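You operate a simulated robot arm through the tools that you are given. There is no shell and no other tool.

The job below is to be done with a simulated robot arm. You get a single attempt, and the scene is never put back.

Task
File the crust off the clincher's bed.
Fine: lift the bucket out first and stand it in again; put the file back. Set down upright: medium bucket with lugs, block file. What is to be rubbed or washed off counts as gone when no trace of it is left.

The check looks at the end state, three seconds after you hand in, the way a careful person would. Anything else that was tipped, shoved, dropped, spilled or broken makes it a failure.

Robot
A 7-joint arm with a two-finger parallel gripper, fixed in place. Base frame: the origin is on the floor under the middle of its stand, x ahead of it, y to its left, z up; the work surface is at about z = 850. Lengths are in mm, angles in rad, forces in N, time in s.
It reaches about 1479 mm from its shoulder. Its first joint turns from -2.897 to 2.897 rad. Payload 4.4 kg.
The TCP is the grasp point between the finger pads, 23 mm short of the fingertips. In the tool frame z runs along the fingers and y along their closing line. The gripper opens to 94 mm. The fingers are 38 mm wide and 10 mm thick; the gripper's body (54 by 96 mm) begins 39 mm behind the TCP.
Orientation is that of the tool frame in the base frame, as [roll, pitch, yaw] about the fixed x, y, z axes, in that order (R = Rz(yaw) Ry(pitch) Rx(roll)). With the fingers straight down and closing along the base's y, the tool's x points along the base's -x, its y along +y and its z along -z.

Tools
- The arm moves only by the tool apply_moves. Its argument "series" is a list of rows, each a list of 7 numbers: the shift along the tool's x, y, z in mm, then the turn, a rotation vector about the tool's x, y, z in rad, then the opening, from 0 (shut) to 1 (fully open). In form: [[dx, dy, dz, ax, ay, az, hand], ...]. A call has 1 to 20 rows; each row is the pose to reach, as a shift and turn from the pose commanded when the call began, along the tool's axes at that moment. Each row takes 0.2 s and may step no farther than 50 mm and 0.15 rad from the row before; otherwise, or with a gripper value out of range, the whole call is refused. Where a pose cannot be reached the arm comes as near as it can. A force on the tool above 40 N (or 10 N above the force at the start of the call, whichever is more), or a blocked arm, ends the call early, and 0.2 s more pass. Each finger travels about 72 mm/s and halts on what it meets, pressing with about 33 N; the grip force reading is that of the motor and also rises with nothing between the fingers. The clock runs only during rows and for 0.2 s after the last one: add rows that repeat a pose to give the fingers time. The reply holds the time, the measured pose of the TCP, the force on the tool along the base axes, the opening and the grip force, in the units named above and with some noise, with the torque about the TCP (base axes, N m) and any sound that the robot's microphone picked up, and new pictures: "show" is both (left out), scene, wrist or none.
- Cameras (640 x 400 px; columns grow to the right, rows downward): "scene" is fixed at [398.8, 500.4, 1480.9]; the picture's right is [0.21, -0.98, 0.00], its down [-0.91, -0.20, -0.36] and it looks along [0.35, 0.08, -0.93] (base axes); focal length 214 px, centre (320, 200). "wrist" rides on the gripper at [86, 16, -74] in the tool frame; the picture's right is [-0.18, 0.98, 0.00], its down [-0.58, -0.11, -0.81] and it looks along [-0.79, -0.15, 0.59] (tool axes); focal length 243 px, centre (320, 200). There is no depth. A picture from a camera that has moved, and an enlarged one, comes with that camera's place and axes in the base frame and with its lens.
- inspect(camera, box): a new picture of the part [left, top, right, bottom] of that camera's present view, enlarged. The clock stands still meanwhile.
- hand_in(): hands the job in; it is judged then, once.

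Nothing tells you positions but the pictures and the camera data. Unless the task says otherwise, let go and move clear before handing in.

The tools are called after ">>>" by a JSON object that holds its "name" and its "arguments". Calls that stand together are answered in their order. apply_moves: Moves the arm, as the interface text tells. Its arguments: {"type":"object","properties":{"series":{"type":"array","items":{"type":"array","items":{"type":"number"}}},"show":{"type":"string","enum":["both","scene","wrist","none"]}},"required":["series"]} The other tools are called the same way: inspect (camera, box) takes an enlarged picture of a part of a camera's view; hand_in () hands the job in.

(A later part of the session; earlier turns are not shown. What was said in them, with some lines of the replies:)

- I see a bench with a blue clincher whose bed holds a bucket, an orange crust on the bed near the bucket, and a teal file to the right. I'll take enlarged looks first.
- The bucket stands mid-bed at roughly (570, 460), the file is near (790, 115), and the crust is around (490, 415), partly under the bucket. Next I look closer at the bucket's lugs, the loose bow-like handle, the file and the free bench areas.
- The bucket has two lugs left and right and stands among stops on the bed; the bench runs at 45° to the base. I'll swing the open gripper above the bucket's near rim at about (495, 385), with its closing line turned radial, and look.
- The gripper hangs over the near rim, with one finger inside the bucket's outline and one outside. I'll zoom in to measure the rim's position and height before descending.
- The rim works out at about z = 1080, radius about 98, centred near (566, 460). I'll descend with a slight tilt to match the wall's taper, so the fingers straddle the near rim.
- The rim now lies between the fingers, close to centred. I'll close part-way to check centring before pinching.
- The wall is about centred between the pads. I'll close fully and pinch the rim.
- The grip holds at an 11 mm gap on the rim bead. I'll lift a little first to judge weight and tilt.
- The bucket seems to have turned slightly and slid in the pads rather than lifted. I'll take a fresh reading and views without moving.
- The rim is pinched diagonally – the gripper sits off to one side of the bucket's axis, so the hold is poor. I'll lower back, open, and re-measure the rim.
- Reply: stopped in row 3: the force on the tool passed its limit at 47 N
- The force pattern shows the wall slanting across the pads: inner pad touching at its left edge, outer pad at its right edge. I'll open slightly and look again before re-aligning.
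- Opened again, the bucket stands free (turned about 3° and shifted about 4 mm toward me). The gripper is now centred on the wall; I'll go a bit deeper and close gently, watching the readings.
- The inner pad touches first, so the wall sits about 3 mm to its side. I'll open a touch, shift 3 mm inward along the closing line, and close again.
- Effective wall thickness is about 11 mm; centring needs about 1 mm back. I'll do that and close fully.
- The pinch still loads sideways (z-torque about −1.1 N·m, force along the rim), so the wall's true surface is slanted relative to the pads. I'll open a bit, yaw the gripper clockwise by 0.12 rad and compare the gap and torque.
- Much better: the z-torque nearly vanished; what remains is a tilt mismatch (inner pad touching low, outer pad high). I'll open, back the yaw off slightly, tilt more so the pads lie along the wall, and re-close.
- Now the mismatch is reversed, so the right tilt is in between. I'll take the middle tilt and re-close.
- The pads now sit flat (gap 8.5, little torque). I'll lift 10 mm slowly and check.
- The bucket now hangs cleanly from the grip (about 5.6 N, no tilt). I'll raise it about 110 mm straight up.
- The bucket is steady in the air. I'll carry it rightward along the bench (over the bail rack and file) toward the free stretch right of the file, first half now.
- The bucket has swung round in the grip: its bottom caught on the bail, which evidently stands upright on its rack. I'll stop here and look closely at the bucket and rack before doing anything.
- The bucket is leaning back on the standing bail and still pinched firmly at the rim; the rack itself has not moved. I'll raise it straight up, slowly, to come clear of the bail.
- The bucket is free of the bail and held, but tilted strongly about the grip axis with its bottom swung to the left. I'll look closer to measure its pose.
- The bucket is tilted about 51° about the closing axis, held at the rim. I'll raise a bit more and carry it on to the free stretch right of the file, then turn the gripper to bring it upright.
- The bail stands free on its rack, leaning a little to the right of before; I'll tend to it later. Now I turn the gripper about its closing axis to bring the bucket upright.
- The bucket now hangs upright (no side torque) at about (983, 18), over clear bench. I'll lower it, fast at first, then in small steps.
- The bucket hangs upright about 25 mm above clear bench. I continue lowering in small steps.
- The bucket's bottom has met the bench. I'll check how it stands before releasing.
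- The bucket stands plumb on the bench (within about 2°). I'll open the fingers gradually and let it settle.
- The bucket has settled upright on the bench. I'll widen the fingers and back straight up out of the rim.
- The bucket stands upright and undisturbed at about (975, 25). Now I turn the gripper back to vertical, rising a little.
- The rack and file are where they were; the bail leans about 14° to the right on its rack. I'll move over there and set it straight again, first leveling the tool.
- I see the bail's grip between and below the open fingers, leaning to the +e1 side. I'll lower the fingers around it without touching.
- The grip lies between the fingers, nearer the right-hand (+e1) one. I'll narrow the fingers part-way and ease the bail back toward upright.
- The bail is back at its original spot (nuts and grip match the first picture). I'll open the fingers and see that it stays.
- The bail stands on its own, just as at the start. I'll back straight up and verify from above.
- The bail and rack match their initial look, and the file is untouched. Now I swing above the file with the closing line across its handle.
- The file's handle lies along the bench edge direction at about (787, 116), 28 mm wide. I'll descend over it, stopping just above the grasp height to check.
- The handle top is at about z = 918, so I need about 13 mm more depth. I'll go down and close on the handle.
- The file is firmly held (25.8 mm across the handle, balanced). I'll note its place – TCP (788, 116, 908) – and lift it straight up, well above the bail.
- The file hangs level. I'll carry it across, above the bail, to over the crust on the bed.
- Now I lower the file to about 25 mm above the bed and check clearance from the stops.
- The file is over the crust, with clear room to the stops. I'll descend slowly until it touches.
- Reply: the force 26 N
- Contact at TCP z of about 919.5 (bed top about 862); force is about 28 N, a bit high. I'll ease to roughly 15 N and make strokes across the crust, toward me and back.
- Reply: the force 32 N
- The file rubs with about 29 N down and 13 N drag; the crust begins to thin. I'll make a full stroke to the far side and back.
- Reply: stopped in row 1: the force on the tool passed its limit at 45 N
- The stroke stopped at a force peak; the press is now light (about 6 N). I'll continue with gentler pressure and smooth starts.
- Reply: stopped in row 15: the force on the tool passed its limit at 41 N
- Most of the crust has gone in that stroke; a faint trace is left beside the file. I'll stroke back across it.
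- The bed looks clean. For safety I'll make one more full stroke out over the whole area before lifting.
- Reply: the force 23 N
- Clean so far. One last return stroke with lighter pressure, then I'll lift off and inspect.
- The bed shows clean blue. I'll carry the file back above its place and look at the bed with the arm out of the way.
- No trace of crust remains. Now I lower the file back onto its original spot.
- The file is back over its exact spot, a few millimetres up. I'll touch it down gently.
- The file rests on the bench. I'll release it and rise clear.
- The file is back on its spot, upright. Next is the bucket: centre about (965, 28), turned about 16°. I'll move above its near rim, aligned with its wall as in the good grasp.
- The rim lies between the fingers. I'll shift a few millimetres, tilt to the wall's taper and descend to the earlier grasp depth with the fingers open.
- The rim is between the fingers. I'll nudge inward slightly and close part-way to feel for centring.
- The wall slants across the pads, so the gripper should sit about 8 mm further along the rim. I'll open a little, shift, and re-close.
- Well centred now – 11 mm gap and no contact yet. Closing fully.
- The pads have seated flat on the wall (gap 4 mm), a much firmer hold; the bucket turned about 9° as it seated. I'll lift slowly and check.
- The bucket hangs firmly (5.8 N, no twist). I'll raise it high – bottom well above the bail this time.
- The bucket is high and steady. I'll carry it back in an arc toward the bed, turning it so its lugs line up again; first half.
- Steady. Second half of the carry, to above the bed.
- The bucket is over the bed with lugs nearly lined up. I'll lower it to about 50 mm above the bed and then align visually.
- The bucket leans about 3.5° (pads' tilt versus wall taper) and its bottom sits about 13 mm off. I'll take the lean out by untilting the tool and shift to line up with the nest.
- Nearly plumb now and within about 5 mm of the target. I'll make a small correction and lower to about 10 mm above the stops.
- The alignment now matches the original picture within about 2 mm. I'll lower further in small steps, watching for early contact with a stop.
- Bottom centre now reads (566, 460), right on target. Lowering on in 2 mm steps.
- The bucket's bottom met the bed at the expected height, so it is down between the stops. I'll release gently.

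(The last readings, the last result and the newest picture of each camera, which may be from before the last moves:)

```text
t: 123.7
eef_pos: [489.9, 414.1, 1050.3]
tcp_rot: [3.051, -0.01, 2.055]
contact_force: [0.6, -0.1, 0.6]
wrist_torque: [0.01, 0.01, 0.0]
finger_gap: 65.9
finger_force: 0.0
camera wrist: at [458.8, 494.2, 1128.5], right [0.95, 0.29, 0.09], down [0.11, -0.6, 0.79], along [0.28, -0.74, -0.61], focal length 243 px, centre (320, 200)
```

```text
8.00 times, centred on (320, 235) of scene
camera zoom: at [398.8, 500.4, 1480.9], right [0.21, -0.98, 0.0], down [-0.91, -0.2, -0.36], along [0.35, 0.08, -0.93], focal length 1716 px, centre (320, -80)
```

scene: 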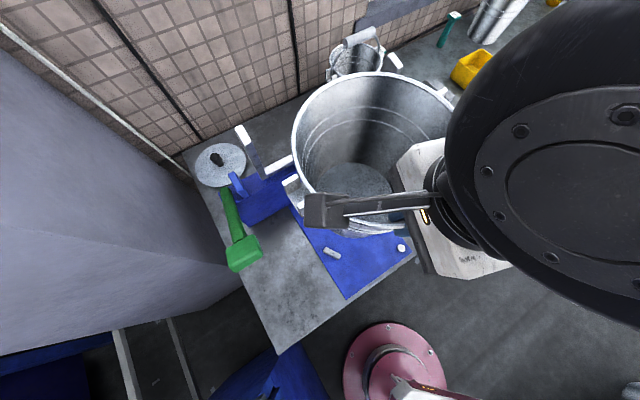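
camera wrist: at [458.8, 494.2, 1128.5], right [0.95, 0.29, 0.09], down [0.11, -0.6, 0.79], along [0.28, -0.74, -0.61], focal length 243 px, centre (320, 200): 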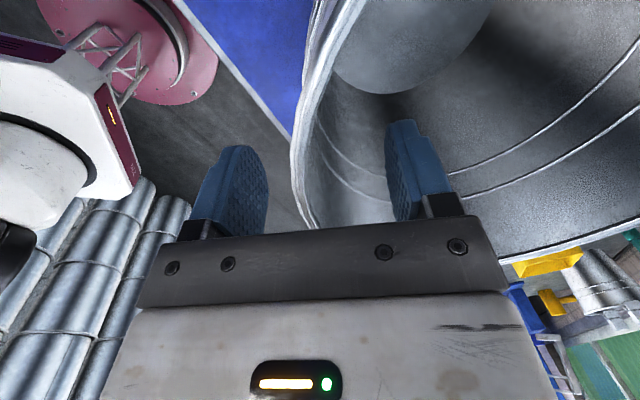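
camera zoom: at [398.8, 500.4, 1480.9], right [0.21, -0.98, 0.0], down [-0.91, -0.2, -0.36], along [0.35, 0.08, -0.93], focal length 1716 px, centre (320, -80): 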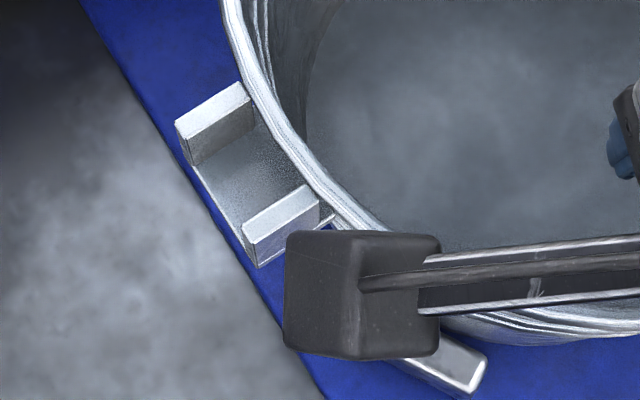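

The bucket is free and settled. I'll draw the fingers straight up and away.

>>> {"name": "apply_moves", "arguments": {"series": [[0, 0.5, -5, 0, 0, 0, 0.7], [0.2, 1.4, -15, 0, 0, 0, 0.7], [0.3, 2.7, -30, 0, 0, 0, 0.7], [0.5, 4.5, -50, 0, 0, 0, 0.7], [0.8, 7.2, -80, 0, 0, 0, 0.7], [1.1, 10, -110, 0, 0, 0, 0.7], [1.4, 12.7, -140, 0, 0, 0, 0.7]], "show": "none"}}

>>> {"name": "inspect", "arguments": {"camera": "scene", "box": [280, 130, 440, 270]}}

```text
t: 125.3
eef_pos: [489.6, 414.7, 1192.4]
tcp_rot: [3.052, -0.011, 2.056]
contact_force: [-0.4, 0.1, 0.4]
wrist_torque: [-0.04, 0.01, -0.02]
finger_gap: 65.7
finger_force: 0.0
```

```text
2.86 times, centred on (360, 200) of scene
camera zoom: at [398.8, 500.4, 1480.9], right [0.21, -0.98, 0.0], down [-0.91, -0.2, -0.36], along [0.35, 0.08, -0.93], focal length 613 px, centre (206, 200)
```

zoom: 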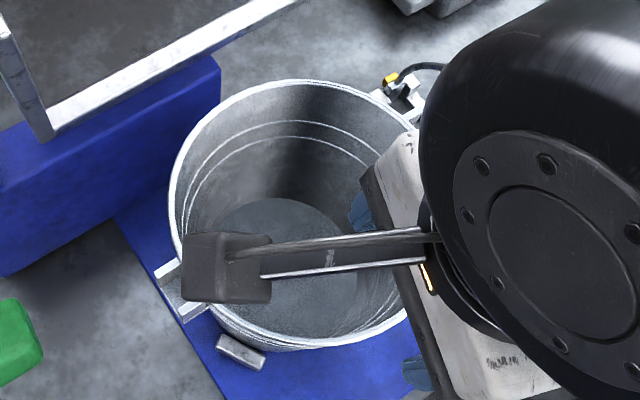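

>>> {"name": "apply_moves", "arguments": {"series": [[-15, -1.5, -5, 0, 0, 0, 0.7], [-50, -5, -15, 0, 0, 0, 0.7], [-90, -8, -25, 0, 0, 0, 0.7], [-130, -12, -35, 0, 0, 0, 0.7], [-170, -16, -40, 0, 0, 0, 0.7], [-210, -19, -40, 0, 0, 0, 0.7], [-250, -23, -40, 0, 0, 0, 0.7], [-285, -26, -40, 0, 0, 0, 0.7], [-285, -26, -40, 0, 0, 0, 0.7]], "show": "both"}}

>>> {"name": "inspect", "arguments": {"camera": "scene", "box": [220, 130, 460, 300]}}

>>> {"name": "inspect", "arguments": {"camera": "scene", "box": [290, 210, 430, 300]}}

>>> {"name": "inspect", "arguments": {"camera": "scene", "box": [375, 145, 455, 230]}}

```text
t: 127.3
eef_pos: [597.1, 147.2, 1225.1]
tcp_rot: [3.051, -0.007, 2.056]
contact_force: [0.0, -0.4, 0.4]
wrist_torque: [-0.01, -0.01, 0.01]
finger_gap: 65.9
finger_force: 0.2
camera wrist: at [565.4, 227.6, 1303.7], right [0.95, 0.29, 0.09], down [0.11, -0.6, 0.79], along [0.28, -0.74, -0.61], focal length 243 px, centre (320, 200)
```

scene: 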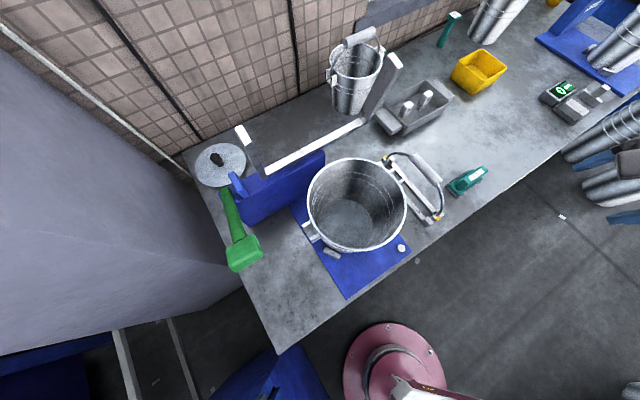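
wrist: 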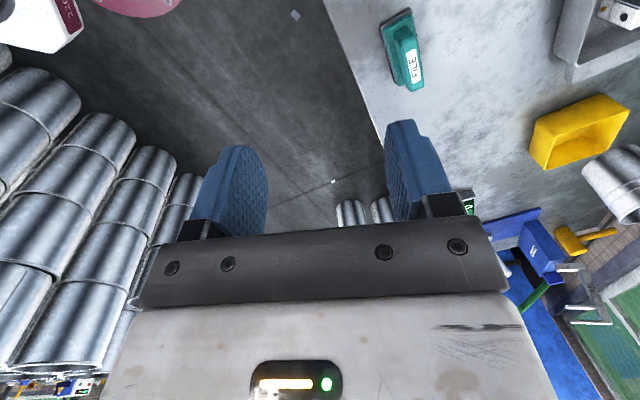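

```text
2.35 times, centred on (340, 215) of scene
camera zoom: at [398.8, 500.4, 1480.9], right [0.21, -0.98, 0.0], down [-0.91, -0.2, -0.36], along [0.35, 0.08, -0.93], focal length 505 px, centre (273, 165)
```

zoom: 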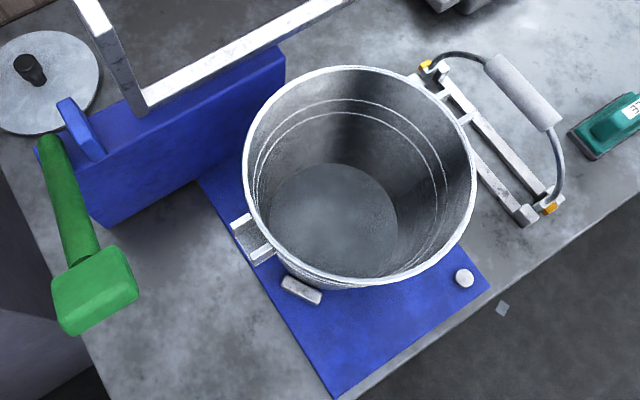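

```text
4.44 times, centred on (360, 255) of scene
camera zoom: at [398.8, 500.4, 1480.9], right [0.21, -0.98, 0.0], down [-0.91, -0.2, -0.36], along [0.35, 0.08, -0.93], focal length 953 px, centre (142, -44)
```

zoom: 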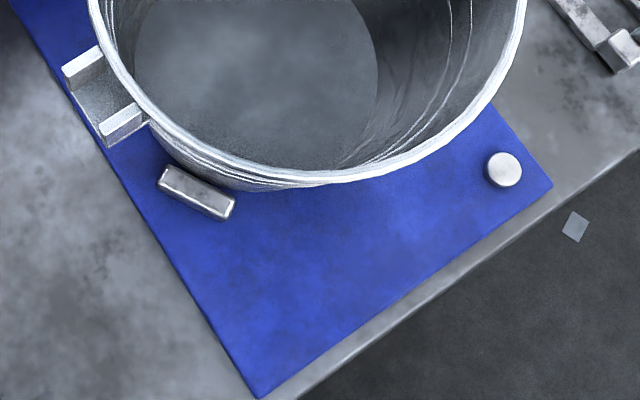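

```text
4.71 times, centred on (415, 188) of scene
camera zoom: at [398.8, 500.4, 1480.9], right [0.21, -0.98, 0.0], down [-0.91, -0.2, -0.36], along [0.35, 0.08, -0.93], focal length 1009 px, centre (-127, 259)
```

zoom: 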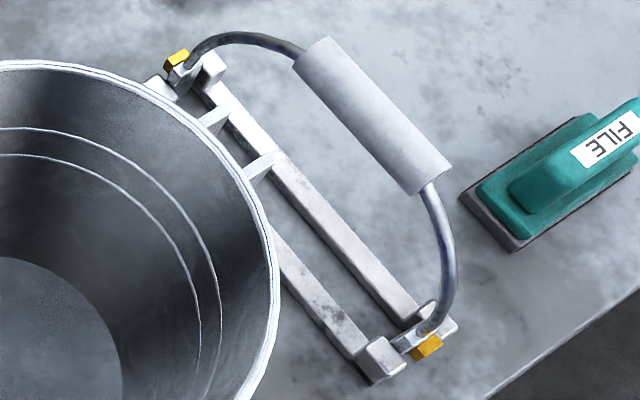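

The picture now matches the start: the bucket stands upright between the stops, the crust is gone with no trace, the file and bail are in their places, and the arm is clear. I'm handing in.

>>> {"name": "hand_in", "arguments": {}}

```text
The job is handed in.
```

The crust is off the clincher's bed, with no trace left in the close-up pictures. The bucket is standing upright between its stops again. The file is back upright on its spot, and the arm is clear of everything. I've handed the job in; no verdict has come back yet.

- **Bail knocked:** While I was carrying the bucket out, its bottom caught on the bail (the loose handle standing on the rack beside the bed). The bail was pushed about 14° over, and the bucket swung round in the grip. I set the bucket down upright on clear bench and eased the bail back upright. The rack did not move.
- **Final positions:** In the last pictures the bail, bucket and file are all within 2–3 mm of where they started. I saw nothing else disturbed.
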